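You operate a simulated robot arm through the tools that you are given. There is no shell and no other tool. Be economical: measure what you need, move in short steps, check, and stop when the job is done.

You are at the controls of a simulated two-armed robot. One attempt, no reset.

JOB
Stack the 29 blue pack from the top of the bench with the ring press on top of the 27 blue pack. Fetch the purple ring tube from the top of the bench with the ring press and stand it on top of the purple block there. Put the orange box on the top of the bench with the ring press away on the top shelf of the lane trolley. Take the yellow ring tube from the right half of the blue bench and leave it on the lower shelf of the store cabinet. Put the dish from the right half of the blue bench on the middle shelf of the store cabinet. Pick up the green carton with one hand, pass it to the other hand and put it on the right half of the shelf under the blue bench. Put the red ring tube from the bench top by the spinner on the counter top. Take the green square block and put it on top of the grey pack on the bench top by the spinner. Put the black puck on the bench top by the spinner away on the mat before the grey lamp box. Open the upper cabinet door, take the blue pellet tray on the right half of the blue bench and put it away on the top shelf of the dry cabinet, then shut the door. The order is free. Set down upright: purple ring tube, green carton.
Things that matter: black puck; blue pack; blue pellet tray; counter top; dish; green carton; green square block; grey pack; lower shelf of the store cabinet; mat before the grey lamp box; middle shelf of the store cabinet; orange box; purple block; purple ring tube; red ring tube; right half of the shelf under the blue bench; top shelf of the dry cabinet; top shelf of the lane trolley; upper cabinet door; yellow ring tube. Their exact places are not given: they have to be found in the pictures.

Only the result counts: the job must be done as asked and must still hold three seconds after the hand-in. Knocking over, shifting, dropping, spilling or breaking anything else fails it.

ROBOT AND FRAMES
Two 7-joint arms with two-finger parallel grippers on one trunk, on a base that drives. Base frame: it is fixed to the floor where the robot stands at the start and does not move with it; the origin is under the middle of the robot, x ahead of it, y to its left, z up; the surface under the hand at the start is at about z = 0.76. Units: m, degrees, N and s.
The left shoulder is at the start at [0.07, 0.133, 1.101], the right one opposite. With the tool pointing down near the work surface each hand reaches from about 0.1 to 0.64 m from the robot's upright axis, wherever it stands, measured 20 degrees to its own side. Places, roughly: black puck (5x5x3 cm) [-5.4, 2.5, 0.8]; blue pack [0.5, -0.25, 0.75]; blue pellet tray (13x10x9 cm) [-8.8, -1.1, 0.8]; counter top [-2.3, -1.2, 0.8]; dish (12x12x3 cm) [-8.2, -0.9, 0.8]; green carton [-8.25, -1.25, 0.75]; green square block (4x4x4 cm) [-5.5, 2.3, 0.8]; grey pack [-5.25, 2.5, 0.75]; lower shelf of the store cabinet [-10, -1.3, 0.3]; mat before the grey lamp box (30x15 cm) [0.78, 4.08, 0.78]; middle shelf of the store cabinet [-10, -1.3, 0.7]; orange box (18x6x7 cm) [0.6, -0.9, 0.8]; purple block (4x4x4 cm) [0.6, -0.3, 0.8]; purple ring tube (3x3x6 cm) [0.5, -0.3, 0.8]; red ring tube (3x3x6 cm) [-5.4, 2.4, 0.8]; right half of the shelf under the blue bench [-8.6, -1.1, 0.2]; top shelf of the dry cabinet [1, 5.4, 1.5]; top shelf of the lane trolley [-1, 3.4, 0.7]; upper cabinet door [0.8, 5.4, 1.7]; yellow ring tube (3x3x6 cm) [-8.3, -0.9, 0.8]. Payload 1.57 kg a hand.
The tool frame of a hand sits at the grasp point between the pads (the TCP): z along the fingers, y along the line on which they close. The tips reach 0.03 m beyond it. Largest opening 0.08 m; finger width 0.017, thickness 0.012; the body of the gripper, 0.04 by 0.082 m, starts 0.08 m behind the TCP.
Orientation is that of the tool frame in the base frame, as a unit quaternion [w, x, y, z]. With the fingers straight down and closing along the base's y, the tool's x points along the base's -x, its y along +y and its z along -z.

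CONTROLS
- The arms move only by the tool send_rows. It takes "left_plan", "right_plan" or both (then of equal length, played together; a hand with none holds still); each is a list of rows, each an object of numbers (a shift or turn left out is 0, a gripper value left out holds the last): "jaw": the finger opening in m, from 0 to 0.08; "dx", "dy", "dz": the shift along the base's x, y, z in m; "ax", "ay", "az": the turn, a rotation vector about the base's x, y, z in degrees. In form: [{"jaw": .., "dx": .., "dy": .., "dz": .., "ax": .., "ay": .., "az": ..}, ...]. A call has 1 to 8 rows; each row is the pose to reach, as a shift and turn from the pose commanded when the call began. Rows are played at 5 a second. More than 0.05 m and 8.6 degrees between two rows, or a gripper value outside its range, and nothing of the call is played. A pose out of reach is approached as far as the arm can. The call stops where the force on the tool passes 40 N (or 10 N more than at its start, if that is more) or the arm is blocked; 0.2 s more then pass. Each finger travels about 0.153 m/s and halts on what it meets, pressing with about 27 N; the grip force reading is that of the motor and also rises with nothing between the fingers. The clock runs only during rows and for 0.2 s after the last one: add rows that repeat a pose to give the fingers time. The reply holds the time, the measured pose of the TCP, the force on the tool along the base axes, the opening and the grip force, in the units named above and with some noise, with the torque about the TCP (base axes, N m) and any sound that the robot's microphone picked up.
- Cameras (640 x 400 px; columns grow to the right, rows downward): "scene" is now at [0.1279, -0.0327, 1.3216]; the picture's right is [-0.37, -0.93, -0.00], its down [-0.60, 0.24, -0.77] and it looks along [0.71, -0.28, -0.64] (base axes); focal length 278 px, centre (320, 200). "left" rides on the left gripper at [0.072, 0.007, -0.122] in its tool frame; the picture's right is [-0.09, 1.00, 0.00], its down [-0.84, -0.08, -0.54] and it looks along [-0.54, -0.05, 0.84] (tool axes); focal length 238 px, centre (320, 200). "right" rides on the right gripper at [0.072, -0.007, -0.122] in its tool frame; the picture's right is [0.09, 1.00, 0.00], its down [-0.84, 0.08, -0.54] and it looks along [-0.54, 0.05, 0.84] (tool axes); focal length 238 px, centre (320, 200).
- grab_frame(camera): a new picture of that camera. The clock stands still meanwhile.
- lift_body(by): slides the trunk up (or, below 0, down) by that many m; the arms and the scene camera ride with it, the base frame stays. It gives what a move gives, with no picture.
- steer(legs): drives the robot by 1 to 6 legs, each [ahead, left, turn to the left] in m, m and degrees, along the robot's own axes; the way and the turn of a leg run together, so that a leg with both is an arc; at most 1.5 m and 180 degrees a leg. The arms and the cameras ride along, it lands a little off, and it stops where it bumps. It gives what a move gives.
- aim_head(pan, tilt): turns the head with the scene camera to pan (to the left, within 86 degrees either way) and tilt (down, from -29 to 69), counted from straight ahead of the robot. It gives what a move gives.
- locate(camera, pixels): for up to 12 pixels [column, row] of the newest picture of that camera ("zoom" is the newest enlarged one), the place [x, y, z] in the base frame of the surface seen there, good to about 0.002 m. The clock stands still meanwhile.
- zoom(camera, box): a new picture of the part [left, top, right, bottom] of that camera's present view, enlarged. The clock stands still meanwhile.
- sign_off(): hands the job in; it is judged then, once.

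Go step by step. Measure first, check grasps and placings, and put right what went wrong. The budget is 371 turns and 322 pictures, counting those below and the enlarged ones. Unless the task says otherwise, let go and move clear before handing in, and close with one line.

The tools are called after ">>>" by a JSON object that holds its "method" and its "body". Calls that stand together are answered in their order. send_rows: Moves the arms, as the interface text tells. Its arguments: {"type":"object","properties":{"left_plan":{"type":"array","items":{"type":"object","properties":{"jaw":{"type":"number"},"dx":{"type":"number"},"dy":{"type":"number"},"dz":{"type":"number"},"ax":{"type":"number"},"ay":{"type":"number"},"az":{"type":"number"}}}},"right_plan":{"type":"array","items":{"type":"object","properties":{"jaw":{"type":"number"},"dx":{"type":"number"},"dy":{"type":"number"},"dz":{"type":"number"},"ax":{"type":"number"},"ay":{"type":"number"},"az":{"type":"number"}}}}},"required":[]} The other tools are called the same way: lift_body (by) slides the trunk up or down; steer (legs) drives the base; aim_head (pan, tilt) turns the head that bears the scene camera; grab_frame (camera) takes a picture; locate (camera, pixels) gives the place of the surface under pixels of a picture; zoom (camera, box) takes an enlarged picture of a part of a camera's view; sign_off () hands the job in.

At the start:

```text
clock: 0.0
left_tcp_pos: [0.3873, -0.0391, 1.0955]
left_orientation: [-0.001, 0.0, 1.0, 0.0]
left_force: [-1.0, 0.7, -0.2]
left_moment: [0.03, 0.0, -0.03]
left_finger_gap: 0.0801
left_gripper_force: 0.1
right_tcp_pos: [0.3224, -0.4154, 1.0899]
right_orientation: [0.0, -0.001, 1.0, 0.001]
right_force: [-0.3, -0.8, 0.0]
right_moment: [0.01, -0.01, -0.01]
right_finger_gap: 0.0803
right_gripper_force: 0.0
trunk travel left (down, up): [-0.675, 0.265]
robot x, y, heading: [0.0024, -0.0007, -0.3]
head pan, tilt: [-21.7, 40.0]
```

scene: 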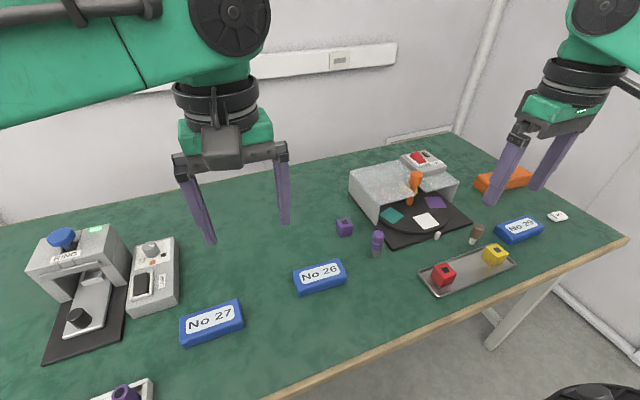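
right: 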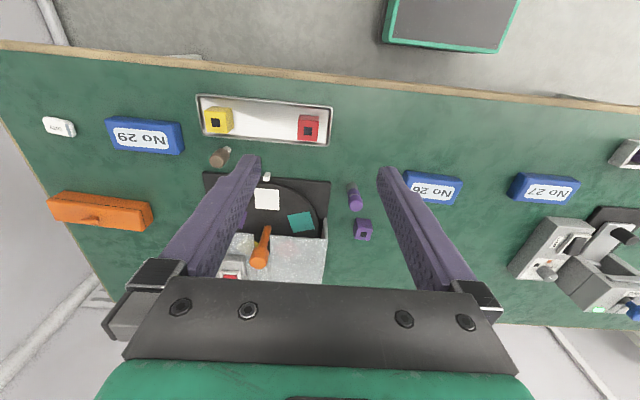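
left: 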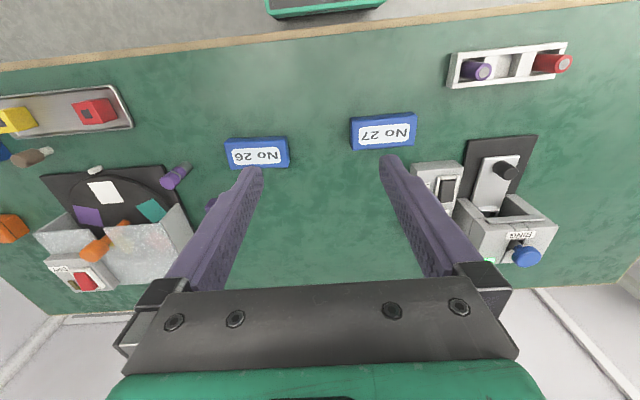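

I see pack 27 near (211,322), pack 29 near (519,230), the purple tube at (377,243), the purple block at (344,227) and the orange box at (505,178). I'll measure them first.

>>> {"method": "locate", "body": {"camera": "scene", "pixels": [[181, 322], [238, 302], [212, 322], [497, 226], [536, 219], [519, 229], [377, 235], [344, 222], [480, 178], [525, 172], [505, 172], [440, 360]]}}

>>> {"method": "locate", "body": {"camera": "right", "pixels": [[110, 120], [181, 120], [183, 152], [113, 145], [145, 135], [355, 203], [363, 230], [52, 200], [150, 205], [148, 225], [545, 188], [510, 180]]}}

>>> {"method": "zoom", "body": {"camera": "right", "box": [0, 90, 400, 290]}}

```text
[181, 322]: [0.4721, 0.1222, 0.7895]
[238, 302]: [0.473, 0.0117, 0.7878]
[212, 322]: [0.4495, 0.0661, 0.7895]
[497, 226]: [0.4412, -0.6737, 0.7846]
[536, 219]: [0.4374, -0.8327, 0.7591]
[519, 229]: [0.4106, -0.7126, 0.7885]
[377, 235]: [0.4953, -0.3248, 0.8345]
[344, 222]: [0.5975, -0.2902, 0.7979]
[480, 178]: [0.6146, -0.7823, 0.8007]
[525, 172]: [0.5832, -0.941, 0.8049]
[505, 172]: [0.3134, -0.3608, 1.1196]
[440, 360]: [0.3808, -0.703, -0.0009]
```

```text
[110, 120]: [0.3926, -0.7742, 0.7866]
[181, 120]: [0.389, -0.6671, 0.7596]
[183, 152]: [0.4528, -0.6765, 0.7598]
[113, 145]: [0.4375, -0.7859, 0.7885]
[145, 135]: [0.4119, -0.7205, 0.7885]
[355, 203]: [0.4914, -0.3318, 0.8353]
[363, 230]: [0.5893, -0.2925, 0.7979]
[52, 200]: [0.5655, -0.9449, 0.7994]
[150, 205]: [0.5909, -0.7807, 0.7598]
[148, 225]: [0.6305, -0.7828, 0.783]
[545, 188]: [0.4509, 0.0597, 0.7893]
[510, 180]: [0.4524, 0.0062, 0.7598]
```

```text
1.60 times, centred on (200, 190) of right
```

zoom: 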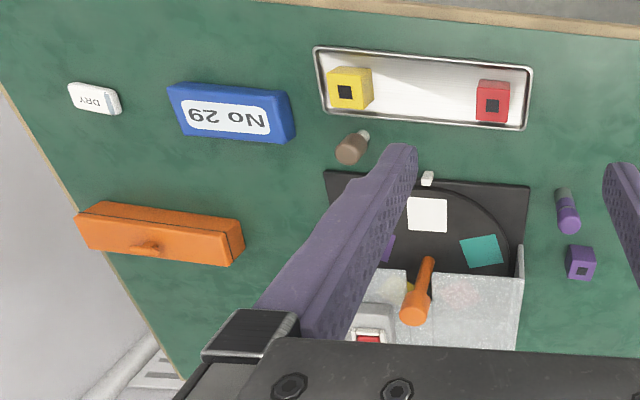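

The tube seems to stand upright near (0.495,-0.328). A zoom on the tube, block and packs will give me edges to grip by.

>>> {"method": "zoom", "body": {"camera": "scene", "box": [320, 200, 420, 262]}}

>>> {"method": "zoom", "body": {"camera": "scene", "box": [460, 150, 600, 250]}}

```text
6.40 times, centred on (370, 231) of scene
```

zoom: 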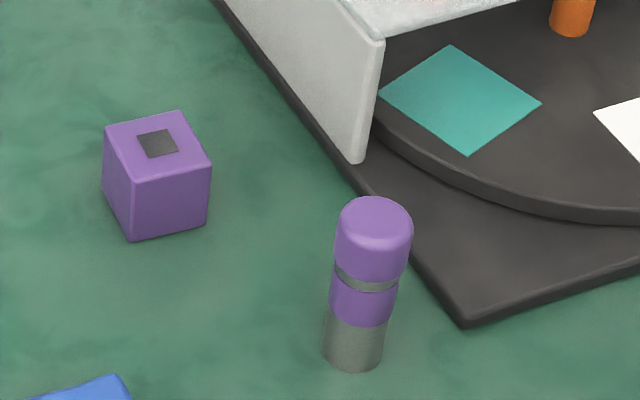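

```text
4.00 times, centred on (530, 200) of scene
```

zoom: 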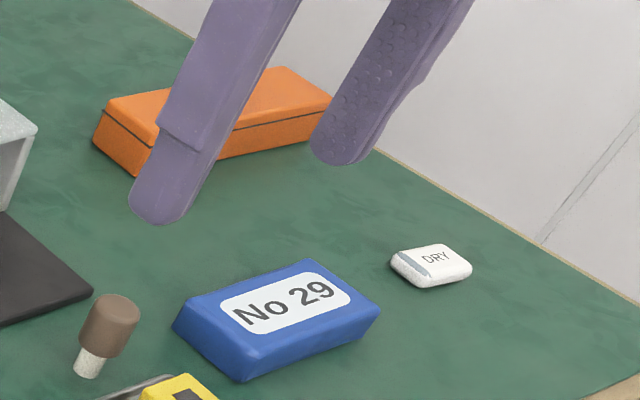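

>>> {"method": "locate", "body": {"camera": "zoom", "pixels": [[190, 308], [306, 266], [370, 310], [250, 352], [284, 304], [110, 112], [280, 75], [325, 104], [160, 125], [400, 252], [215, 330]]}}

>>> {"method": "locate", "body": {"camera": "scene", "pixels": [[392.6, 249.5], [375, 256], [378, 232], [375, 243], [337.5, 219.5], [347, 218.5], [352, 225], [341, 227], [388, 243]]}}

```text
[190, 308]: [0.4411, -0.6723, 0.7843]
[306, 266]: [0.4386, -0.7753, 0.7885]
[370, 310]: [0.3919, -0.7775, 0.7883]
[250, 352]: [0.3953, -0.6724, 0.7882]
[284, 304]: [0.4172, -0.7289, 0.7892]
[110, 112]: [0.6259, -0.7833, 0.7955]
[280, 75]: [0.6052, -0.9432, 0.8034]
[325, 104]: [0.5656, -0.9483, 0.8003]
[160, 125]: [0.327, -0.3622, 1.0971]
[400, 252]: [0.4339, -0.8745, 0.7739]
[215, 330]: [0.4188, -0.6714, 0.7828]
```

```text
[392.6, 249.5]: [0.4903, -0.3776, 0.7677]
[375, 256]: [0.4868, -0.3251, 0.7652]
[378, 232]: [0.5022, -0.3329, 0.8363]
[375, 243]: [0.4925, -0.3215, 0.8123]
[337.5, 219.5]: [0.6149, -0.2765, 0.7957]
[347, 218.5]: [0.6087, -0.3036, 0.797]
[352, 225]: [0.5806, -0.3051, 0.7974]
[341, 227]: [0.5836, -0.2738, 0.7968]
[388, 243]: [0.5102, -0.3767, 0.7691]
```

Top of the tube is at (0.498,-0.328), the block top centre at (0.597,-0.290, 0.797), and pack 29 is centred on (0.4165,-0.7255). I'll drive sideways to bring these within the right hand's reach.

>>> {"method": "steer", "body": {"legs": [[0, -0.2, 0]]}}

>>> {"method": "aim_head", "body": {"pan": -10, "tilt": 50}}

>>> {"method": "grab_frame", "body": {"camera": "scene"}}

```text
clock: 1.6
left_tcp_pos: [0.3872, -0.2326, 1.0959]
left_orientation: [0.0, -0.002, 1.0, 0.0]
left_force: [0.6, 0.3, 0.3]
left_moment: [-0.01, 0.0, -0.01]
left_finger_gap: 0.0798
left_gripper_force: 0.0
right_tcp_pos: [0.3238, -0.6084, 1.0903]
right_orientation: [0.0, -0.001, 1.0, -0.001]
right_force: [0.2, 0.3, 0.3]
right_moment: [0.01, -0.04, -0.02]
right_finger_gap: 0.0801
right_gripper_force: 0.1
trunk travel left (down, up): [-0.675, 0.265]
robot x, y, heading: [0.0015, -0.195, 0.2]
head pan, tilt: [-21.7, 40.0]
```

```text
clock: 2.3
left_tcp_pos: [0.3883, -0.2341, 1.0947]
left_orientation: [0.0, -0.002, 1.0, 0.0]
left_force: [0.0, 0.2, 0.5]
left_moment: [0.0, 0.03, -0.01]
left_finger_gap: 0.08
left_gripper_force: 0.1
right_tcp_pos: [0.3241, -0.6095, 1.0892]
right_orientation: [0.0, -0.002, 1.0, 0.0]
right_force: [1.1, -0.3, 0.0]
right_moment: [0.02, 0.01, 0.02]
right_finger_gap: 0.0798
right_gripper_force: 0.1
trunk travel left (down, up): [-0.675, 0.265]
robot x, y, heading: [-0.0008, -0.1966, 0.3]
head pan, tilt: [-10.0, 50.0]
```

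```text
315 pictures are left
```

scene: 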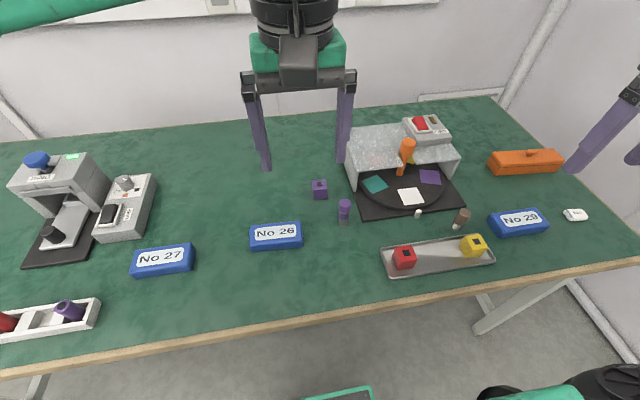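

The left hand hovers over the tube area, so I'll swing it left while bringing the right hand over the tube at (0.497,-0.328).

>>> {"method": "send_rows", "body": {"left_plan": [{"dy": 0.045}, {"dy": 0.09}, {"dy": 0.135}, {"dy": 0.18}, {"dy": 0.225}, {"dy": 0.27}, {"dy": 0.3}, {"dy": 0.3}], "right_plan": [{"dx": 0.022, "dy": 0.035, "jaw": 0.06}, {"dx": 0.044, "dy": 0.07}, {"dx": 0.066, "dy": 0.105}, {"dx": 0.088, "dy": 0.14}, {"dx": 0.11, "dy": 0.176}, {"dx": 0.132, "dy": 0.211}, {"dx": 0.154, "dy": 0.246}, {"dx": 0.173, "dy": 0.281}]}}

>>> {"method": "send_rows", "body": {"right_plan": [{"dz": -0.04}, {"dz": -0.08}, {"dz": -0.12}, {"dz": -0.15}, {"dz": -0.17}]}}

>>> {"method": "grab_frame", "body": {"camera": "right"}}

```text
clock: 4.1
left_tcp_pos: [0.3923, 0.0649, 1.094]
left_orientation: [-0.001, -0.002, 1.0, 0.0]
left_force: [-0.3, 1.0, 0.5]
left_moment: [-0.03, 0.02, 0.02]
left_finger_gap: 0.0799
left_gripper_force: 0.0
right_tcp_pos: [0.4966, -0.3342, 1.0859]
right_orientation: [-0.002, 0.001, 1.0, -0.001]
right_force: [-1.0, -0.1, -0.4]
right_moment: [0.0, 0.03, 0.0]
right_finger_gap: 0.0601
right_gripper_force: 0.1
right hand out of reach, approached as far as the arm can: row 8
trunk travel left (down, up): [-0.675, 0.265]
robot x, y, heading: [0.0044, -0.197, 0.1]
head pan, tilt: [-10.0, 50.0]
```

```text
clock: 5.3
left_tcp_pos: [0.389, 0.0647, 1.094]
left_orientation: [0.0, -0.002, 1.0, 0.0]
left_force: [-0.1, -0.9, 0.0]
left_moment: [0.01, 0.01, -0.01]
left_finger_gap: 0.0801
left_gripper_force: 0.1
right_tcp_pos: [0.494, -0.3343, 0.9176]
right_orientation: [0.0, -0.001, 1.0, 0.001]
right_force: [-0.7, 0.2, 0.0]
right_moment: [-0.05, -0.01, 0.0]
right_finger_gap: 0.06
right_gripper_force: 0.0
trunk travel left (down, up): [-0.675, 0.265]
robot x, y, heading: [0.0025, -0.197, 0.3]
head pan, tilt: [-10.0, 50.0]
```

```text
314 pictures are left
```

right: 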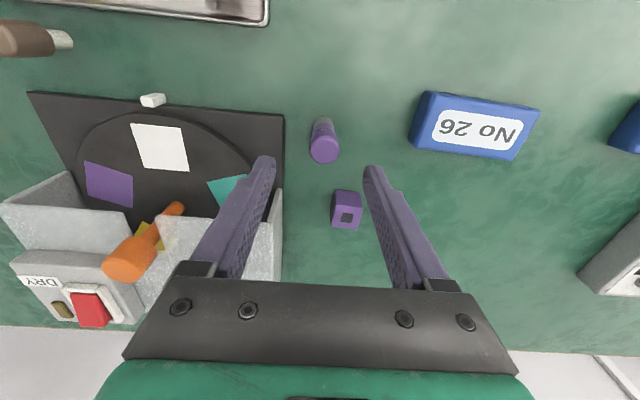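

>>> {"method": "locate", "body": {"camera": "right", "pixels": [[324, 150], [318, 150], [324, 140], [335, 150], [324, 158], [347, 217], [335, 194], [360, 194], [333, 227]]}}

>>> {"method": "send_rows", "body": {"right_plan": [{"jaw": 0.05, "dy": 0.006, "dx": 0.003, "dz": -0.03}, {"dy": 0.006, "dx": 0.003, "dz": -0.06}]}}

```text
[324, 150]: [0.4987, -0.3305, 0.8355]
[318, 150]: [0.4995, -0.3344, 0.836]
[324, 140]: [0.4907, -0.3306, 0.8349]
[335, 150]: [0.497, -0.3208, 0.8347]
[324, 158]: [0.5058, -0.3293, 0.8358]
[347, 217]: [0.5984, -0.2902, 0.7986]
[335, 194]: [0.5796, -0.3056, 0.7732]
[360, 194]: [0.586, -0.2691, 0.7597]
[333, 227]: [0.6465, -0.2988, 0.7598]
```

```text
clock: 5.9
left_tcp_pos: [0.3884, 0.0656, 1.0953]
left_orientation: [0.0, -0.002, 1.0, 0.0]
left_force: [0.4, -0.5, -0.2]
left_moment: [-0.02, 0.0, -0.03]
left_finger_gap: 0.0801
left_gripper_force: 0.2
right_tcp_pos: [0.4931, -0.3317, 0.86]
right_orientation: [0.001, -0.001, 1.0, 0.001]
right_force: [0.1, 0.8, 0.4]
right_moment: [0.0, 0.0, -0.03]
right_finger_gap: 0.0501
right_gripper_force: 0.0
right hand out of reach, approached as far as the arm can: row 2
trunk travel left (down, up): [-0.675, 0.265]
robot x, y, heading: [0.0016, -0.1964, 0.3]
head pan, tilt: [-10.0, 50.0]
```

Row 2 was reported out of reach at x≈0.494, so I need to get closer. I'll raise the hand and look at how far the bench edge is from the robot.

>>> {"method": "locate", "body": {"camera": "scene", "pixels": [[320, 310], [320, 322], [345, 392], [560, 395], [500, 340], [40, 385]]}}

>>> {"method": "aim_head", "body": {"pan": 0, "tilt": 69}}

>>> {"method": "grab_frame", "body": {"camera": "scene"}}

```text
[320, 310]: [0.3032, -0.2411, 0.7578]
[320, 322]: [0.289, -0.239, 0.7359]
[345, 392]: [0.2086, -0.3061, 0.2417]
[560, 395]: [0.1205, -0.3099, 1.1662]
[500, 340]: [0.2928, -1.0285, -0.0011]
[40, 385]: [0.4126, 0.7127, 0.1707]
```

```text
clock: 6.7
left_tcp_pos: [0.3886, 0.0644, 1.0952]
left_orientation: [-0.001, -0.002, 1.0, 0.0]
left_force: [0.0, -0.3, -0.3]
left_moment: [-0.01, -0.04, -0.02]
left_finger_gap: 0.0797
left_gripper_force: 0.1
right_tcp_pos: [0.4927, -0.3307, 0.8605]
right_orientation: [0.001, -0.002, 1.0, 0.001]
right_force: [-0.2, 0.5, 0.0]
right_moment: [-0.02, -0.01, -0.02]
right_finger_gap: 0.0499
right_gripper_force: 0.0
trunk travel left (down, up): [-0.675, 0.265]
robot x, y, heading: [-0.0024, -0.1944, 0.4]
head pan, tilt: [0.0, 68.8]
```

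```text
313 pictures are left
```

scene: 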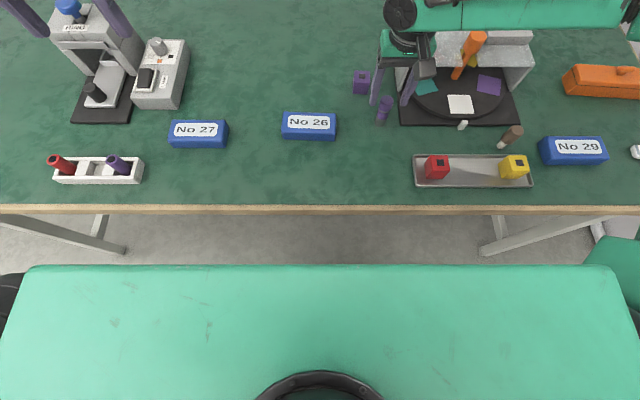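

>>> {"method": "locate", "body": {"camera": "scene", "pixels": [[320, 270], [30, 270], [610, 270], [95, 235], [120, 248], [500, 240], [485, 250], [600, 230], [320, 380], [320, 213], [420, 20], [150, 395]]}}

```text
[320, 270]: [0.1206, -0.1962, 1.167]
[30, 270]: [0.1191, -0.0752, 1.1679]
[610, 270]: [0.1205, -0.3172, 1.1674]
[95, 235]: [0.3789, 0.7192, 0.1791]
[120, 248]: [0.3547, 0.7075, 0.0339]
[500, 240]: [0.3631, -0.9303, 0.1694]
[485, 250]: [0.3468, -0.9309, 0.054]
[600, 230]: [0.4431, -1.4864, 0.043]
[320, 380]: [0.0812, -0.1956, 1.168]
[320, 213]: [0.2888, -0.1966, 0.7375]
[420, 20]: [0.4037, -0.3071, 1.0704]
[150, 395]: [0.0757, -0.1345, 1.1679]
```

The torso top reaches x≈0.12 and the low deck x≈0.21; the bench edge is at 0.289 with open floor below it. I'll lift the hand a little and drive ahead 0.1 m.

>>> {"method": "send_rows", "body": {"right_plan": [{"dz": 0.04, "dx": -0.03}, {"dz": 0.08, "dx": -0.06}, {"dz": 0.08, "dx": -0.09}]}}

>>> {"method": "steer", "body": {"legs": [[0.1, 0, 0]]}}

```text
clock: 7.5
left_tcp_pos: [0.3882, 0.0642, 1.0952]
left_orientation: [0.0, -0.003, 1.0, -0.001]
left_force: [1.0, 0.2, 0.3]
left_moment: [0.02, 0.01, 0.02]
left_finger_gap: 0.08
left_gripper_force: 0.0
right_tcp_pos: [0.4011, -0.3267, 0.9383]
right_orientation: [0.0, -0.002, 1.0, 0.001]
right_force: [0.2, 0.2, 0.2]
right_moment: [0.02, 0.0, -0.03]
right_finger_gap: 0.05
right_gripper_force: 0.0
trunk travel left (down, up): [-0.675, 0.265]
robot x, y, heading: [0.0004, -0.1962, -0.0]
head pan, tilt: [0.0, 68.8]
```

```text
clock: 8.7
left_tcp_pos: [0.4857, 0.0676, 1.095]
left_orientation: [0.0, -0.004, 1.0, 0.0]
left_force: [-0.4, 0.2, 0.2]
left_moment: [0.01, -0.01, -0.03]
left_finger_gap: 0.0799
left_gripper_force: 0.1
right_tcp_pos: [0.5001, -0.324, 0.9363]
right_orientation: [0.001, -0.003, 1.0, 0.0]
right_force: [0.3, -0.5, 0.1]
right_moment: [-0.03, 0.01, 0.0]
right_finger_gap: 0.0498
right_gripper_force: 0.2
trunk travel left (down, up): [-0.675, 0.265]
robot x, y, heading: [0.0998, -0.1934, 0.3]
head pan, tilt: [0.0, 68.8]
```

Now at (0.500,-0.324,0.937); target is (0.498,-0.329,0.80). Descend, then close.

>>> {"method": "send_rows", "body": {"right_plan": [{"dx": -0.002, "dy": -0.005, "dz": -0.045}, {"dx": -0.002, "dy": -0.005, "dz": -0.09}, {"dx": -0.002, "dy": -0.005, "dz": -0.115}, {"dx": -0.002, "dy": -0.005, "dz": -0.137}, {"dx": -0.002, "dy": -0.005, "dz": -0.137}]}}

>>> {"method": "send_rows", "body": {"right_plan": [{"jaw": 0.0}, {"jaw": 0.0}, {"jaw": 0.0}]}}

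>>> {"method": "grab_frame", "body": {"camera": "scene"}}

```text
clock: 9.9
left_tcp_pos: [0.4851, 0.0664, 1.0947]
left_orientation: [0.0, -0.004, 1.0, 0.0]
left_force: [-1.0, -0.9, 0.4]
left_moment: [-0.01, -0.02, 0.03]
left_finger_gap: 0.0801
left_gripper_force: 0.0
right_tcp_pos: [0.4989, -0.3296, 0.7977]
right_orientation: [0.0, -0.004, 1.0, 0.0]
right_force: [-0.2, 1.0, -0.2]
right_moment: [0.02, 0.03, 0.01]
right_finger_gap: 0.05
right_gripper_force: 0.0
trunk travel left (down, up): [-0.675, 0.265]
robot x, y, heading: [0.0991, -0.1965, 0.4]
head pan, tilt: [0.0, 68.8]
```

```text
clock: 10.7
left_tcp_pos: [0.4855, 0.0674, 1.0944]
left_orientation: [0.0, -0.003, 1.0, 0.001]
left_force: [0.2, 0.1, -0.5]
left_moment: [0.0, 0.02, 0.01]
left_finger_gap: 0.0799
left_gripper_force: 0.1
right_tcp_pos: [0.5005, -0.3299, 0.7988]
right_orientation: [-0.001, -0.004, 1.0, 0.0]
right_force: [-0.4, 1.6, -0.5]
right_moment: [-0.02, 0.02, -0.01]
right_finger_gap: 0.026
right_gripper_force: 26.9
trunk travel left (down, up): [-0.675, 0.265]
robot x, y, heading: [0.1008, -0.1925, 0.2]
head pan, tilt: [0.0, 68.8]
```

```text
312 pictures are left
```

scene: 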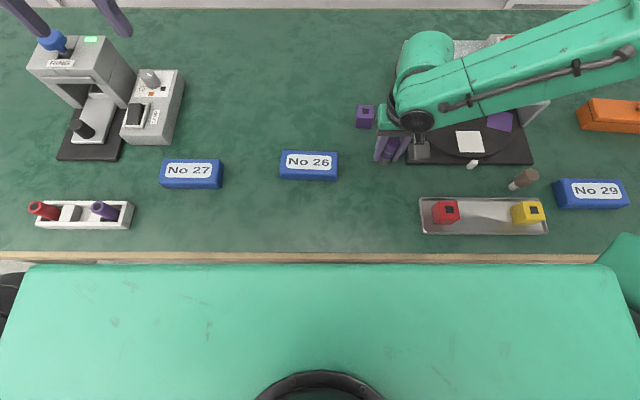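

Tube gripped (gap 0.026). I'll lift, shift by (+0.099,+0.039) and lower it to just over the block.

>>> {"method": "send_rows", "body": {"right_plan": [{"dz": 0.045}, {"dz": 0.08}, {"dx": 0.035, "dy": 0.014, "dz": 0.08}, {"dx": 0.07, "dy": 0.028, "dz": 0.08}, {"dx": 0.099, "dy": 0.039, "dz": 0.08}, {"dx": 0.099, "dy": 0.039, "dz": 0.08}]}}

>>> {"method": "grab_frame", "body": {"camera": "right"}}

>>> {"method": "grab_frame", "body": {"camera": "left"}}

```text
clock: 12.1
left_tcp_pos: [0.4854, 0.0665, 1.0958]
left_orientation: [0.001, -0.004, 1.0, 0.0]
left_force: [0.3, -0.1, -0.2]
left_moment: [-0.03, 0.0, -0.01]
left_finger_gap: 0.0803
left_gripper_force: 0.1
right_tcp_pos: [0.5813, -0.3043, 0.887]
right_orientation: [0.0, -0.004, 1.0, 0.001]
right_force: [1.3, -0.3, -0.6]
right_moment: [0.02, 0.02, 0.01]
right_finger_gap: 0.0261
right_gripper_force: 27.0
right hand out of reach, approached as far as the arm can: row 5, 6
trunk travel left (down, up): [-0.675, 0.265]
robot x, y, heading: [0.1015, -0.1927, 0.3]
head pan, tilt: [0.0, 68.8]
```

```text
311 pictures are left
```

right: 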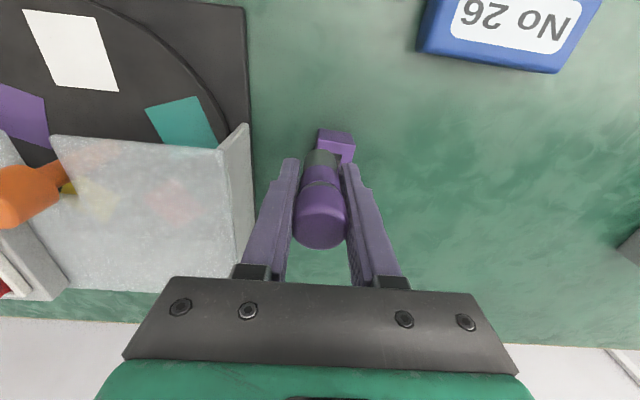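

```text
310 pictures are left
```

left: 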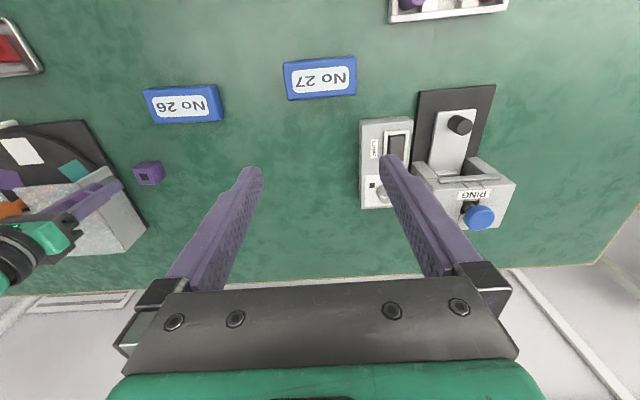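

The arm stops at x≈0.58; I'll drive 0.04 m further ahead.

>>> {"method": "steer", "body": {"legs": [[0.04, 0.01, 0]]}}

```text
clock: 13.0
left_tcp_pos: [0.5237, 0.077, 1.0959]
left_orientation: [0.003, -0.003, 1.0, 0.0]
left_force: [0.3, 0.4, 0.2]
left_moment: [-0.01, 0.0, -0.02]
left_finger_gap: 0.0801
left_gripper_force: 0.0
right_tcp_pos: [0.6211, -0.2936, 0.8897]
right_orientation: [0.002, -0.004, 1.0, 0.001]
right_force: [0.2, -0.8, -0.5]
right_moment: [0.02, 0.02, 0.02]
right_finger_gap: 0.0262
right_gripper_force: 27.5
trunk travel left (down, up): [-0.675, 0.265]
robot x, y, heading: [0.1385, -0.1832, 0.3]
head pan, tilt: [0.0, 68.8]
```

>>> {"method": "send_rows", "body": {"right_plan": [{"dx": -0.0226, "dy": 0.0036}, {"dx": -0.0226, "dy": 0.0036, "dz": -0.02}, {"dx": -0.0226, "dy": 0.0036, "dz": -0.042}, {"dx": -0.0226, "dy": 0.0036, "dz": -0.042}]}}

>>> {"method": "grab_frame", "body": {"camera": "right"}}

>>> {"method": "zoom", "body": {"camera": "left", "box": [0, 60, 240, 210]}}

```text
clock: 14.0
left_tcp_pos: [0.5261, 0.0784, 1.0956]
left_orientation: [0.001, -0.003, 1.0, 0.0]
left_force: [-0.3, -0.1, 0.2]
left_moment: [-0.02, -0.03, -0.02]
left_finger_gap: 0.08
left_gripper_force: 0.0
right_tcp_pos: [0.6013, -0.2912, 0.8489]
right_orientation: [0.001, -0.004, 1.0, 0.001]
right_force: [-0.5, -0.3, -0.3]
right_moment: [0.01, 0.0, 0.03]
right_finger_gap: 0.0264
right_gripper_force: 27.0
trunk travel left (down, up): [-0.675, 0.265]
robot x, y, heading: [0.1414, -0.1868, 0.5]
head pan, tilt: [0.0, 68.8]
```

```text
309 pictures are left
```

right: 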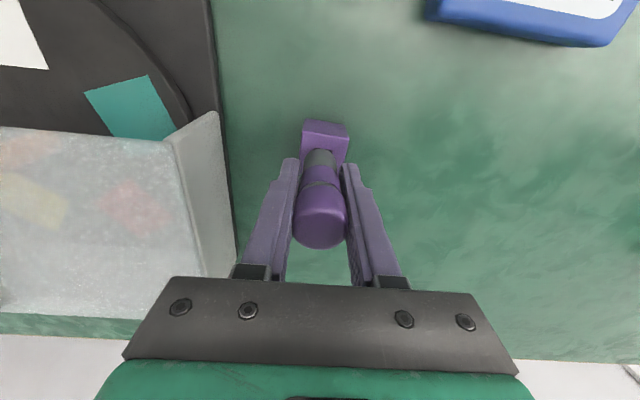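

```text
2.67 times, centred on (120, 135) of left
```

zoom: 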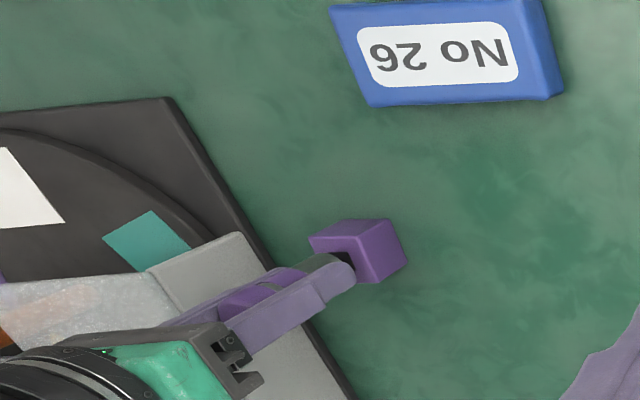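

>>> {"method": "zoom", "body": {"camera": "right", "box": [260, 100, 388, 180]}}

>>> {"method": "locate", "body": {"camera": "zoom", "pixels": [[220, 185], [420, 200], [435, 300], [230, 260], [300, 270], [215, 100], [430, 130]]}}

```text
5.00 times, centred on (324, 140) of right
```

zoom: 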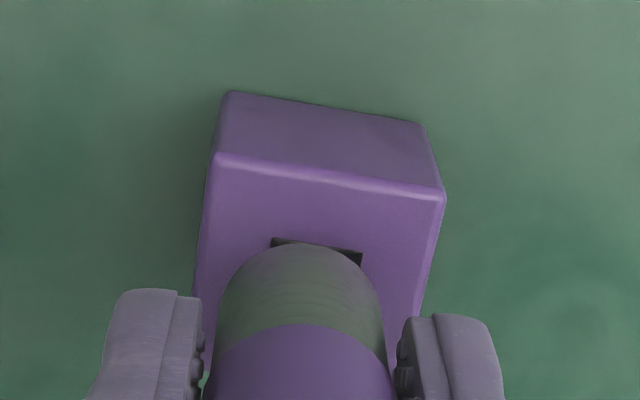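

```text
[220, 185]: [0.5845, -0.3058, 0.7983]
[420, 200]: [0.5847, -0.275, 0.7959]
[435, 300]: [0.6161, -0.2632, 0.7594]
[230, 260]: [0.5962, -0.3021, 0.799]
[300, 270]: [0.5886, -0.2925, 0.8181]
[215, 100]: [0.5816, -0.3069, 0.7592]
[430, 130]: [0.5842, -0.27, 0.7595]
```

Alignment is good within about 3 mm. Lower gently onto the block.

>>> {"method": "send_rows", "body": {"right_plan": [{"dx": -0.002, "dz": -0.005}, {"dx": -0.002, "dz": -0.009}, {"dx": -0.002, "dz": -0.0105}, {"dx": -0.002, "dz": -0.0105}]}}

>>> {"method": "zoom", "body": {"camera": "right", "box": [260, 100, 388, 180]}}

```text
clock: 15.0
left_tcp_pos: [0.5277, 0.0768, 1.0952]
left_orientation: [0.0, -0.004, 1.0, 0.0]
left_force: [0.2, 0.3, 0.0]
left_moment: [0.01, -0.02, -0.02]
left_finger_gap: 0.0798
left_gripper_force: 0.0
right_tcp_pos: [0.5966, -0.2927, 0.8377]
right_orientation: [0.0, -0.005, 1.0, 0.002]
right_force: [-0.1, -0.3, -0.6]
right_moment: [-0.01, -0.02, 0.06]
right_finger_gap: 0.0258
right_gripper_force: 27.2
right hand out of reach, approached as far as the arm can: row 2, 3, 4
trunk travel left (down, up): [-0.675, 0.265]
robot x, y, heading: [0.1373, -0.1839, 0.2]
head pan, tilt: [0.0, 68.8]
```

```text
5.00 times, centred on (324, 140) of right
```

zoom: 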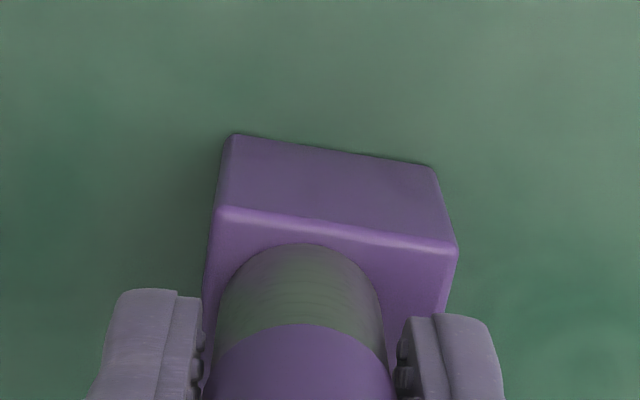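

>>> {"method": "send_rows", "body": {"right_plan": [{"dy": 0.002, "dx": 0.001}, {"dy": 0.002, "dx": 0.001, "dz": -0.0015}, {"dy": 0.002, "dx": 0.001, "dz": -0.0025}]}}

```text
clock: 15.8
left_tcp_pos: [0.5265, 0.0777, 1.095]
left_orientation: [0.0, -0.004, 1.0, 0.0]
left_force: [-0.1, -1.1, -0.2]
left_moment: [-0.01, 0.01, 0.01]
left_finger_gap: 0.08
left_gripper_force: 0.1
right_tcp_pos: [0.5945, -0.2931, 0.8372]
right_orientation: [0.0, -0.005, 1.0, 0.001]
right_force: [-0.3, -0.2, -0.3]
right_moment: [0.0, 0.01, 0.0]
right_finger_gap: 0.0261
right_gripper_force: 26.8
right hand out of reach, approached as far as the arm can: row 3
trunk travel left (down, up): [-0.675, 0.265]
robot x, y, heading: [0.1387, -0.1835, 0.2]
head pan, tilt: [0.0, 68.8]
```

The arm's at an envelope edge, so I'll let the trunk do the last couple of millimetres.

>>> {"method": "lift_body", "body": {"by": -0.002}}

>>> {"method": "zoom", "body": {"camera": "right", "box": [260, 100, 388, 180]}}

>>> {"method": "zoom", "body": {"camera": "left", "box": [80, 100, 208, 180]}}

```text
clock: 16.3
left_tcp_pos: [0.5258, 0.0778, 1.0935]
left_orientation: [0.001, -0.003, 1.0, 0.0]
left_force: [-0.7, 0.1, -0.7]
left_moment: [0.01, 0.01, -0.03]
left_finger_gap: 0.0799
left_gripper_force: 0.0
right_tcp_pos: [0.5953, -0.2934, 0.8369]
right_orientation: [0.003, -0.004, 1.0, 0.001]
right_force: [0.6, -1.2, 11.4]
right_moment: [-0.06, 0.0, -0.01]
right_finger_gap: 0.0261
right_gripper_force: 26.7
trunk travel left (down, up): [-0.673, 0.267]
robot x, y, heading: [0.1416, -0.1826, 0.2]
head pan, tilt: [0.0, 68.8]
```

```text
5.00 times, centred on (324, 140) of right
```

zoom: 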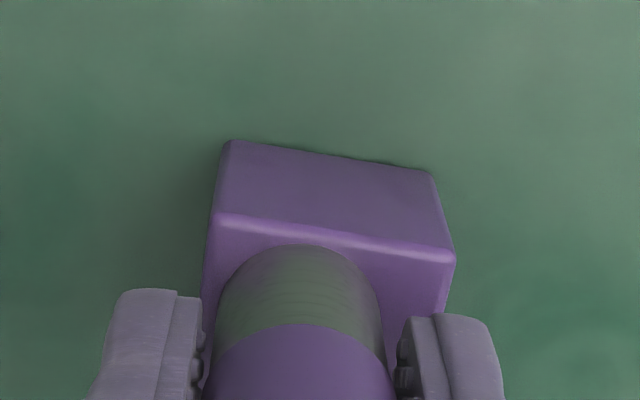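

```text
5.00 times, centred on (144, 140) of left
```

zoom: 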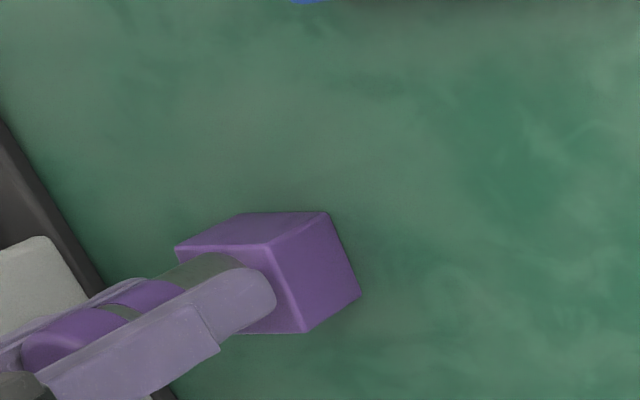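

Contact: 11 N upward. Release with a moderate opening and rise.

>>> {"method": "send_rows", "body": {"right_plan": [{"jaw": 0.05}, {"jaw": 0.05}, {"jaw": 0.05, "dz": 0.02}, {"jaw": 0.05, "dz": 0.06}, {"jaw": 0.05, "dz": 0.1}, {"dz": 0.13, "dx": -0.04}]}}

>>> {"method": "grab_frame", "body": {"camera": "right"}}

```text
clock: 17.7
left_tcp_pos: [0.5246, 0.0784, 1.0936]
left_orientation: [0.002, -0.004, 1.0, 0.0]
left_force: [-0.7, 0.2, 0.4]
left_moment: [-0.02, -0.04, 0.0]
left_finger_gap: 0.08
left_gripper_force: 0.1
right_tcp_pos: [0.5532, -0.2899, 0.9689]
right_orientation: [0.001, -0.005, 1.0, 0.0]
right_force: [-0.7, 0.0, 0.1]
right_moment: [0.04, -0.06, -0.01]
right_finger_gap: 0.0498
right_gripper_force: 0.1
trunk travel left (down, up): [-0.673, 0.267]
robot x, y, heading: [0.138, -0.1858, 0.3]
head pan, tilt: [0.0, 68.8]
```

```text
303 pictures are left
```

right: 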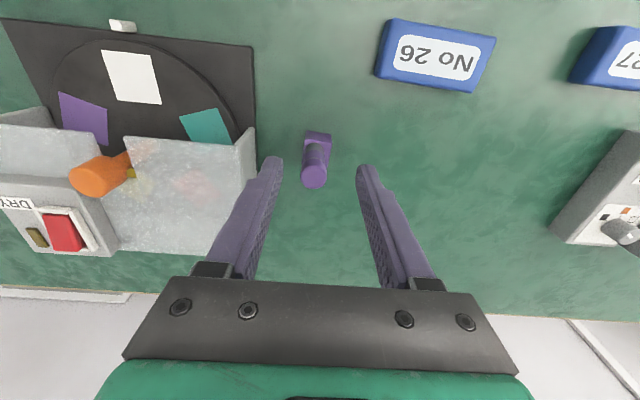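

Tube stands on the block. Next pack 29: raise the hand, drive right, and start turning the right gripper 90° so it closes along x.

>>> {"method": "send_rows", "body": {"right_plan": [{"dz": 0.04, "dx": -0.03, "jaw": 0.08}, {"dz": 0.08, "dx": -0.07}, {"dz": 0.1, "dx": -0.11}]}}

>>> {"method": "steer", "body": {"legs": [[0, -0.33, 0]]}}

>>> {"method": "send_rows", "body": {"right_plan": [{"az": 8.5}, {"az": 17}, {"az": 25.5}, {"az": 34}, {"az": 42.5}, {"az": 51}, {"az": 59.5}, {"az": 68}]}}

>>> {"method": "send_rows", "body": {"right_plan": [{"az": 8.5}, {"az": 17}, {"az": 22}]}}

>>> {"method": "grab_frame", "body": {"camera": "right"}}

```text
refused: row 2 steps farther than a row can; nothing moved
```

```text
clock: 19.9
left_tcp_pos: [0.5296, -0.249, 1.0936]
left_orientation: [0.0, -0.008, 1.0, -0.001]
left_force: [0.5, -0.4, -0.4]
left_moment: [-0.02, 0.0, 0.0]
left_finger_gap: 0.0799
left_gripper_force: 0.0
right_tcp_pos: [0.5589, -0.6182, 0.9674]
right_orientation: [0.0, -0.009, 1.0, 0.001]
right_force: [-0.2, -0.7, -0.6]
right_moment: [-0.03, 0.01, -0.01]
right_finger_gap: 0.0498
right_gripper_force: 0.0
trunk travel left (down, up): [-0.673, 0.267]
robot x, y, heading: [0.1414, -0.514, 0.8]
head pan, tilt: [0.0, 68.8]
```

```text
clock: 21.7
left_tcp_pos: [0.5284, -0.2491, 1.0925]
left_orientation: [0.0, -0.008, 1.0, 0.0]
left_force: [0.2, 0.0, 1.4]
left_moment: [0.0, 0.0, -0.01]
left_finger_gap: 0.0801
left_gripper_force: 0.0
right_tcp_pos: [0.5582, -0.6175, 0.9677]
right_orientation: [0.0, -0.568, 0.823, 0.001]
right_force: [-0.5, -0.8, -0.3]
right_moment: [0.0, -0.01, 0.03]
right_finger_gap: 0.0498
right_gripper_force: 0.1
trunk travel left (down, up): [-0.673, 0.267]
robot x, y, heading: [0.1475, -0.5135, 0.8]
head pan, tilt: [0.0, 68.8]
```

```text
clock: 22.5
left_tcp_pos: [0.5287, -0.2502, 1.0924]
left_orientation: [0.0, -0.008, 1.0, -0.001]
left_force: [-0.3, -0.1, -0.7]
left_moment: [0.01, 0.0, -0.01]
left_finger_gap: 0.0798
left_gripper_force: 0.0
right_tcp_pos: [0.5611, -0.6166, 0.9669]
right_orientation: [-0.001, 0.713, -0.701, -0.001]
right_force: [-0.7, -0.6, -0.1]
right_moment: [-0.01, 0.0, -0.01]
right_finger_gap: 0.0499
right_gripper_force: 0.0
trunk travel left (down, up): [-0.673, 0.267]
robot x, y, heading: [0.1458, -0.5128, 1.0]
head pan, tilt: [0.0, 68.8]
```

```text
302 pictures are left
```

right: 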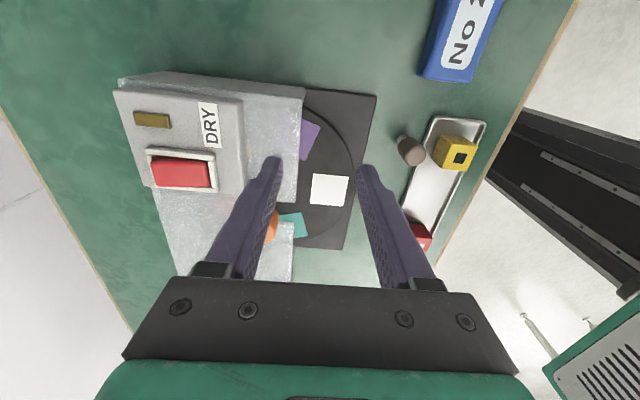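

Turned. Move over pack 29 at (0.4165,-0.7255) with the jaw fully open.

>>> {"method": "send_rows", "body": {"right_plan": [{"dx": -0.036, "dy": -0.027, "jaw": 0.08, "az": -2.4}, {"dx": -0.072, "dy": -0.054, "az": -2.4}, {"dx": -0.108, "dy": -0.081, "az": -2.4}, {"dx": -0.144, "dy": -0.109, "az": -2.4}, {"dx": -0.144, "dy": -0.109, "dz": -0.04, "az": -2.4}, {"dx": -0.144, "dy": -0.109, "dz": -0.07, "az": -2.4}, {"dx": -0.144, "dy": -0.109, "dz": -0.07, "az": -2.4}]}}

>>> {"method": "grab_frame", "body": {"camera": "right"}}

```text
clock: 24.1
left_tcp_pos: [0.5283, -0.2507, 1.0925]
left_orientation: [0.001, -0.008, 1.0, 0.0]
left_force: [-0.1, 1.4, 0.7]
left_moment: [0.02, 0.0, 0.01]
left_finger_gap: 0.0801
left_gripper_force: 0.0
right_tcp_pos: [0.4783, -0.7317, 0.9126]
right_orientation: [0.0, -0.698, 0.716, 0.002]
right_force: [-0.6, 0.3, -0.7]
right_moment: [0.0, -0.02, -0.01]
right_finger_gap: 0.0799
right_gripper_force: 0.0
right hand out of reach, approached as far as the arm can: row 3, 4, 5, 6, 7
trunk travel left (down, up): [-0.673, 0.267]
robot x, y, heading: [0.141, -0.5183, 0.8]
head pan, tilt: [0.0, 68.8]
```

```text
301 pictures are left
```

right: 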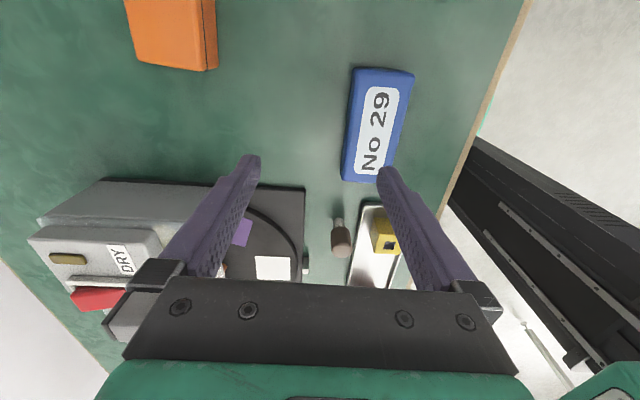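

Too close to the body for this wrist angle; backing off 0.12 m should fix it.

>>> {"method": "steer", "body": {"legs": [[-0.12, 0, 0]]}}

```text
clock: 25.3
left_tcp_pos: [0.4097, -0.2523, 1.0928]
left_orientation: [0.0, -0.007, 1.0, -0.001]
left_force: [-0.2, -0.8, -0.8]
left_moment: [0.02, 0.01, -0.01]
left_finger_gap: 0.08
left_gripper_force: 0.0
right_tcp_pos: [0.3584, -0.7329, 0.9124]
right_orientation: [0.0, -0.698, 0.716, 0.003]
right_force: [0.3, -0.3, -0.5]
right_moment: [-0.03, 0.01, 0.02]
right_finger_gap: 0.0799
right_gripper_force: 0.1
trunk travel left (down, up): [-0.673, 0.267]
robot x, y, heading: [0.0244, -0.5186, 0.9]
head pan, tilt: [0.0, 68.8]
```

>>> {"method": "send_rows", "body": {"right_plan": [{"dx": 0.03, "dy": 0.004}, {"dx": 0.058, "dy": 0.0075}, {"dx": 0.058, "dy": 0.0075, "dz": -0.03}, {"dx": 0.058, "dy": 0.0075, "dz": -0.06}, {"dx": 0.058, "dy": 0.0075, "dz": -0.06}]}}

>>> {"method": "grab_frame", "body": {"camera": "right"}}

```text
clock: 26.5
left_tcp_pos: [0.407, -0.2518, 1.0941]
left_orientation: [0.0, -0.007, 1.0, 0.0]
left_force: [-0.3, 0.5, 0.2]
left_moment: [-0.02, -0.02, 0.04]
left_finger_gap: 0.0798
left_gripper_force: 0.0
right_tcp_pos: [0.4168, -0.7273, 0.8523]
right_orientation: [0.0, -0.698, 0.716, 0.002]
right_force: [-0.7, 0.4, 0.7]
right_moment: [0.01, -0.02, 0.0]
right_finger_gap: 0.08
right_gripper_force: 0.1
trunk travel left (down, up): [-0.673, 0.267]
robot x, y, heading: [0.0256, -0.517, 0.7]
head pan, tilt: [0.0, 68.8]
```

```text
300 pictures are left
```

right: 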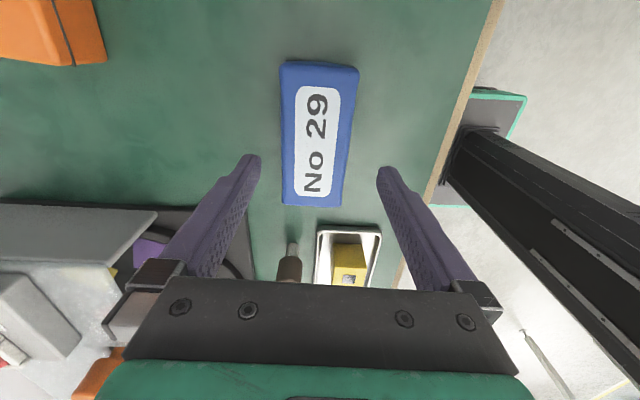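

>>> {"method": "send_rows", "body": {"right_plan": [{"dz": -0.03}, {"dz": -0.055}, {"dz": -0.055}, {"dz": -0.055, "jaw": 0.04}, {"dz": -0.055, "jaw": 0.04}, {"dz": -0.055, "jaw": 0.04}]}}

>>> {"method": "grab_frame", "body": {"camera": "right"}}

```text
clock: 27.9
left_tcp_pos: [0.409, -0.2522, 1.0926]
left_orientation: [0.0, -0.007, 1.0, -0.001]
left_force: [1.1, -0.5, -0.4]
left_moment: [0.02, -0.03, 0.0]
left_finger_gap: 0.0799
left_gripper_force: 0.1
right_tcp_pos: [0.4154, -0.7253, 0.799]
right_orientation: [-0.001, -0.698, 0.716, 0.003]
right_force: [0.1, 0.9, -0.3]
right_moment: [-0.02, 0.0, 0.01]
right_finger_gap: 0.0572
right_gripper_force: 27.2
trunk travel left (down, up): [-0.673, 0.267]
robot x, y, heading: [0.0248, -0.5207, 0.8]
head pan, tilt: [0.0, 68.8]
```

```text
299 pictures are left
```

right: 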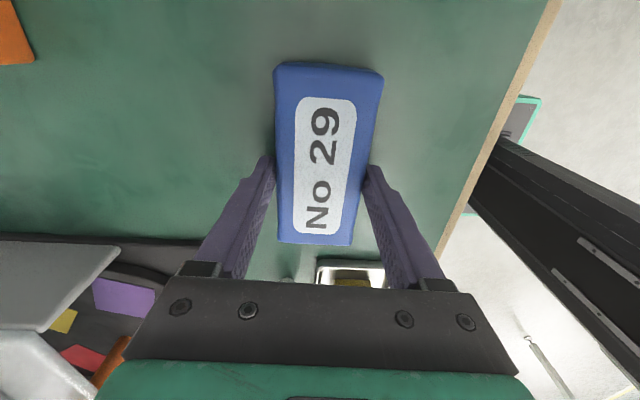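

Gripped at 0.057. Lift and drive left in front of pack 27.

>>> {"method": "send_rows", "body": {"right_plan": [{"dz": 0.045}, {"dz": 0.09}, {"dz": 0.135}, {"dz": 0.18}, {"dz": 0.22}, {"dz": 0.22}]}}

>>> {"method": "steer", "body": {"legs": [[0, 0.75, 0]]}}

>>> {"method": "grab_frame", "body": {"camera": "scene"}}

>>> {"method": "grab_frame", "body": {"camera": "right"}}

```text
clock: 29.3
left_tcp_pos: [0.4093, -0.2527, 1.0934]
left_orientation: [0.0, -0.007, 1.0, 0.0]
left_force: [-0.7, 0.3, -0.1]
left_moment: [0.0, -0.05, -0.02]
left_finger_gap: 0.0802
left_gripper_force: 0.1
right_tcp_pos: [0.4147, -0.7238, 1.0186]
right_orientation: [-0.001, -0.698, 0.716, 0.003]
right_force: [0.3, -0.1, -0.6]
right_moment: [-0.01, 0.07, 0.01]
right_finger_gap: 0.057
right_gripper_force: 26.9
trunk travel left (down, up): [-0.673, 0.267]
robot x, y, heading: [0.0228, -0.5159, 0.7]
head pan, tilt: [0.0, 68.8]
```

```text
clock: 33.4
left_tcp_pos: [0.3944, 0.5004, 1.0928]
left_orientation: [-0.001, -0.011, 1.0, 0.001]
left_force: [-0.5, 0.0, 1.1]
left_moment: [0.03, 0.0, 0.03]
left_finger_gap: 0.0799
left_gripper_force: 0.0
right_tcp_pos: [0.4046, 0.0282, 1.02]
right_orientation: [-0.001, -0.699, 0.715, 0.003]
right_force: [0.2, 0.0, -0.8]
right_moment: [0.01, 0.03, 0.0]
right_finger_gap: 0.0569
right_gripper_force: 27.2
trunk travel left (down, up): [-0.673, 0.267]
robot x, y, heading: [0.0094, 0.2366, 1.5]
head pan, tilt: [0.0, 68.8]
```

```text
298 pictures are left
```

scene: 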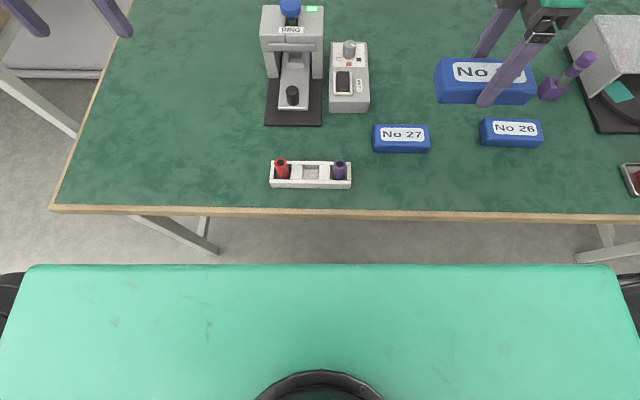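

```text
297 pictures are left
```

right: 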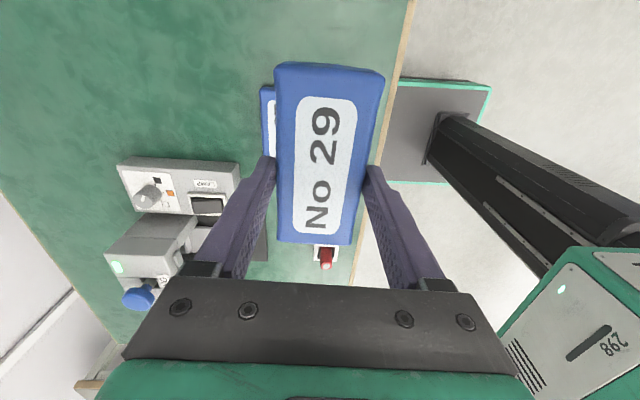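

>>> {"method": "zoom", "body": {"camera": "scene", "box": [352, 90, 480, 170]}}

>>> {"method": "locate", "body": {"camera": "zoom", "pixels": [[115, 177], [380, 180], [380, 245], [120, 250], [248, 212]]}}

>>> {"method": "locate", "body": {"camera": "right", "pixels": [[285, 75], [375, 80], [345, 230], [285, 230], [325, 155], [265, 95]]}}

```text
5.00 times, centred on (416, 130) of scene
```

zoom: 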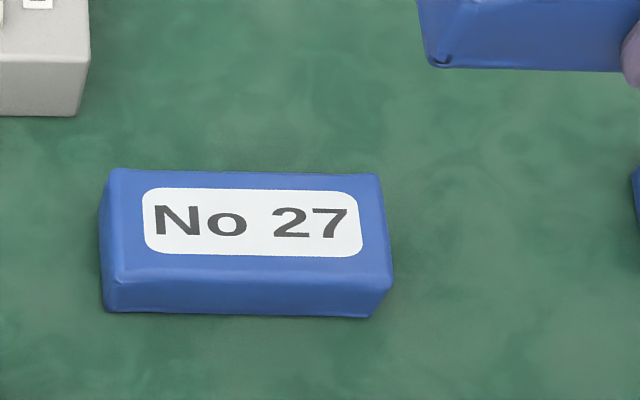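

```text
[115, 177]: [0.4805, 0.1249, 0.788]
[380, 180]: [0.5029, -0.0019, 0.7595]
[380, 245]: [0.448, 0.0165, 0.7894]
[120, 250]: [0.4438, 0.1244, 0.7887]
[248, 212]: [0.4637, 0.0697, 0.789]
```

```text
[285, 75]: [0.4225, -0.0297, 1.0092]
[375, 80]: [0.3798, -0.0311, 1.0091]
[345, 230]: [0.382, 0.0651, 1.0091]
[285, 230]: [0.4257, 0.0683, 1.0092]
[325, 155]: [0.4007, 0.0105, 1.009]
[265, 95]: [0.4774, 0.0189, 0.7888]
```

>>> {"method": "locate", "body": {"camera": "right", "pixels": [[326, 70], [320, 238], [283, 150], [365, 150], [322, 240], [326, 67]]}}

>>> {"method": "locate", "body": {"camera": "zoom", "pixels": [[248, 176], [248, 274], [112, 220], [383, 220], [248, 222]]}}

```text
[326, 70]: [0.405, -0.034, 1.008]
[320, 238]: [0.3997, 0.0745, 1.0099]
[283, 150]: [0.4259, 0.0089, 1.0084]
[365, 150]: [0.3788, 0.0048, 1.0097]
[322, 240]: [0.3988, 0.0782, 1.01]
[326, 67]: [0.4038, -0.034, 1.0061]
```

```text
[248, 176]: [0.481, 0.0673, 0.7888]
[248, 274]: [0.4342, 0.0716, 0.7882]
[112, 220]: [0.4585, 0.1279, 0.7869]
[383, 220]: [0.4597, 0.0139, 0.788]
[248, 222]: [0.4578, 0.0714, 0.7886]
```

Held pack is centred about (-0.002,-0.006) from the TCP; pack 27's centre is (0.458,0.071). Move over it.

>>> {"method": "send_rows", "body": {"right_plan": [{"dx": 0.028, "dy": 0.023, "az": 1.9}, {"dx": 0.0555, "dy": 0.047, "az": 1.9}, {"dx": 0.0555, "dy": 0.047, "dz": -0.045, "az": 1.9}, {"dx": 0.0555, "dy": 0.047, "dz": -0.09, "az": 1.9}, {"dx": 0.0555, "dy": 0.047, "dz": -0.135, "az": 1.9}, {"dx": 0.0555, "dy": 0.047, "dz": -0.17, "az": 1.9}, {"dx": 0.0555, "dy": 0.047, "dz": -0.17, "az": 1.9}]}}

>>> {"method": "zoom", "body": {"camera": "scene", "box": [340, 80, 500, 180]}}

>>> {"method": "grab_frame", "body": {"camera": "right"}}

```text
clock: 35.0
left_tcp_pos: [0.3936, 0.5016, 1.0912]
left_orientation: [0.0, -0.011, 1.0, 0.0]
left_force: [0.6, 0.3, -0.1]
left_moment: [0.03, 0.01, -0.03]
left_finger_gap: 0.0801
left_gripper_force: 0.0
right_tcp_pos: [0.4605, 0.0775, 0.8481]
right_orientation: [0.0, 0.711, -0.703, -0.002]
right_force: [0.5, 0.1, -0.9]
right_moment: [0.0, 0.0, 0.0]
right_finger_gap: 0.0572
right_gripper_force: 26.8
trunk travel left (down, up): [-0.673, 0.267]
robot x, y, heading: [0.0113, 0.232, 1.5]
head pan, tilt: [0.0, 68.8]
```

```text
4.00 times, centred on (420, 130) of scene
```

zoom: 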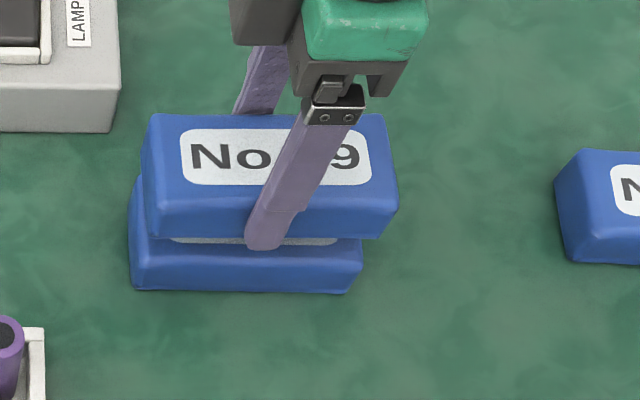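

```text
294 pictures are left
```

right: 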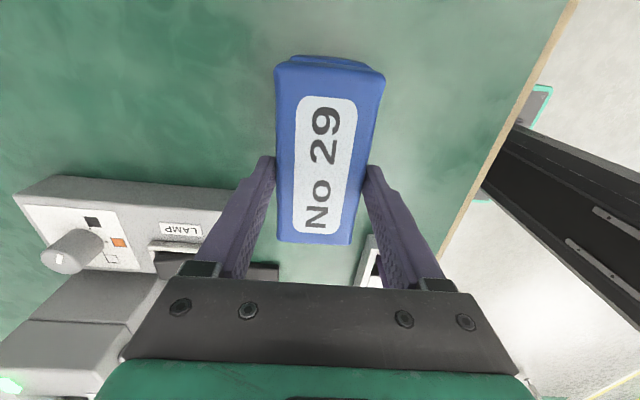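

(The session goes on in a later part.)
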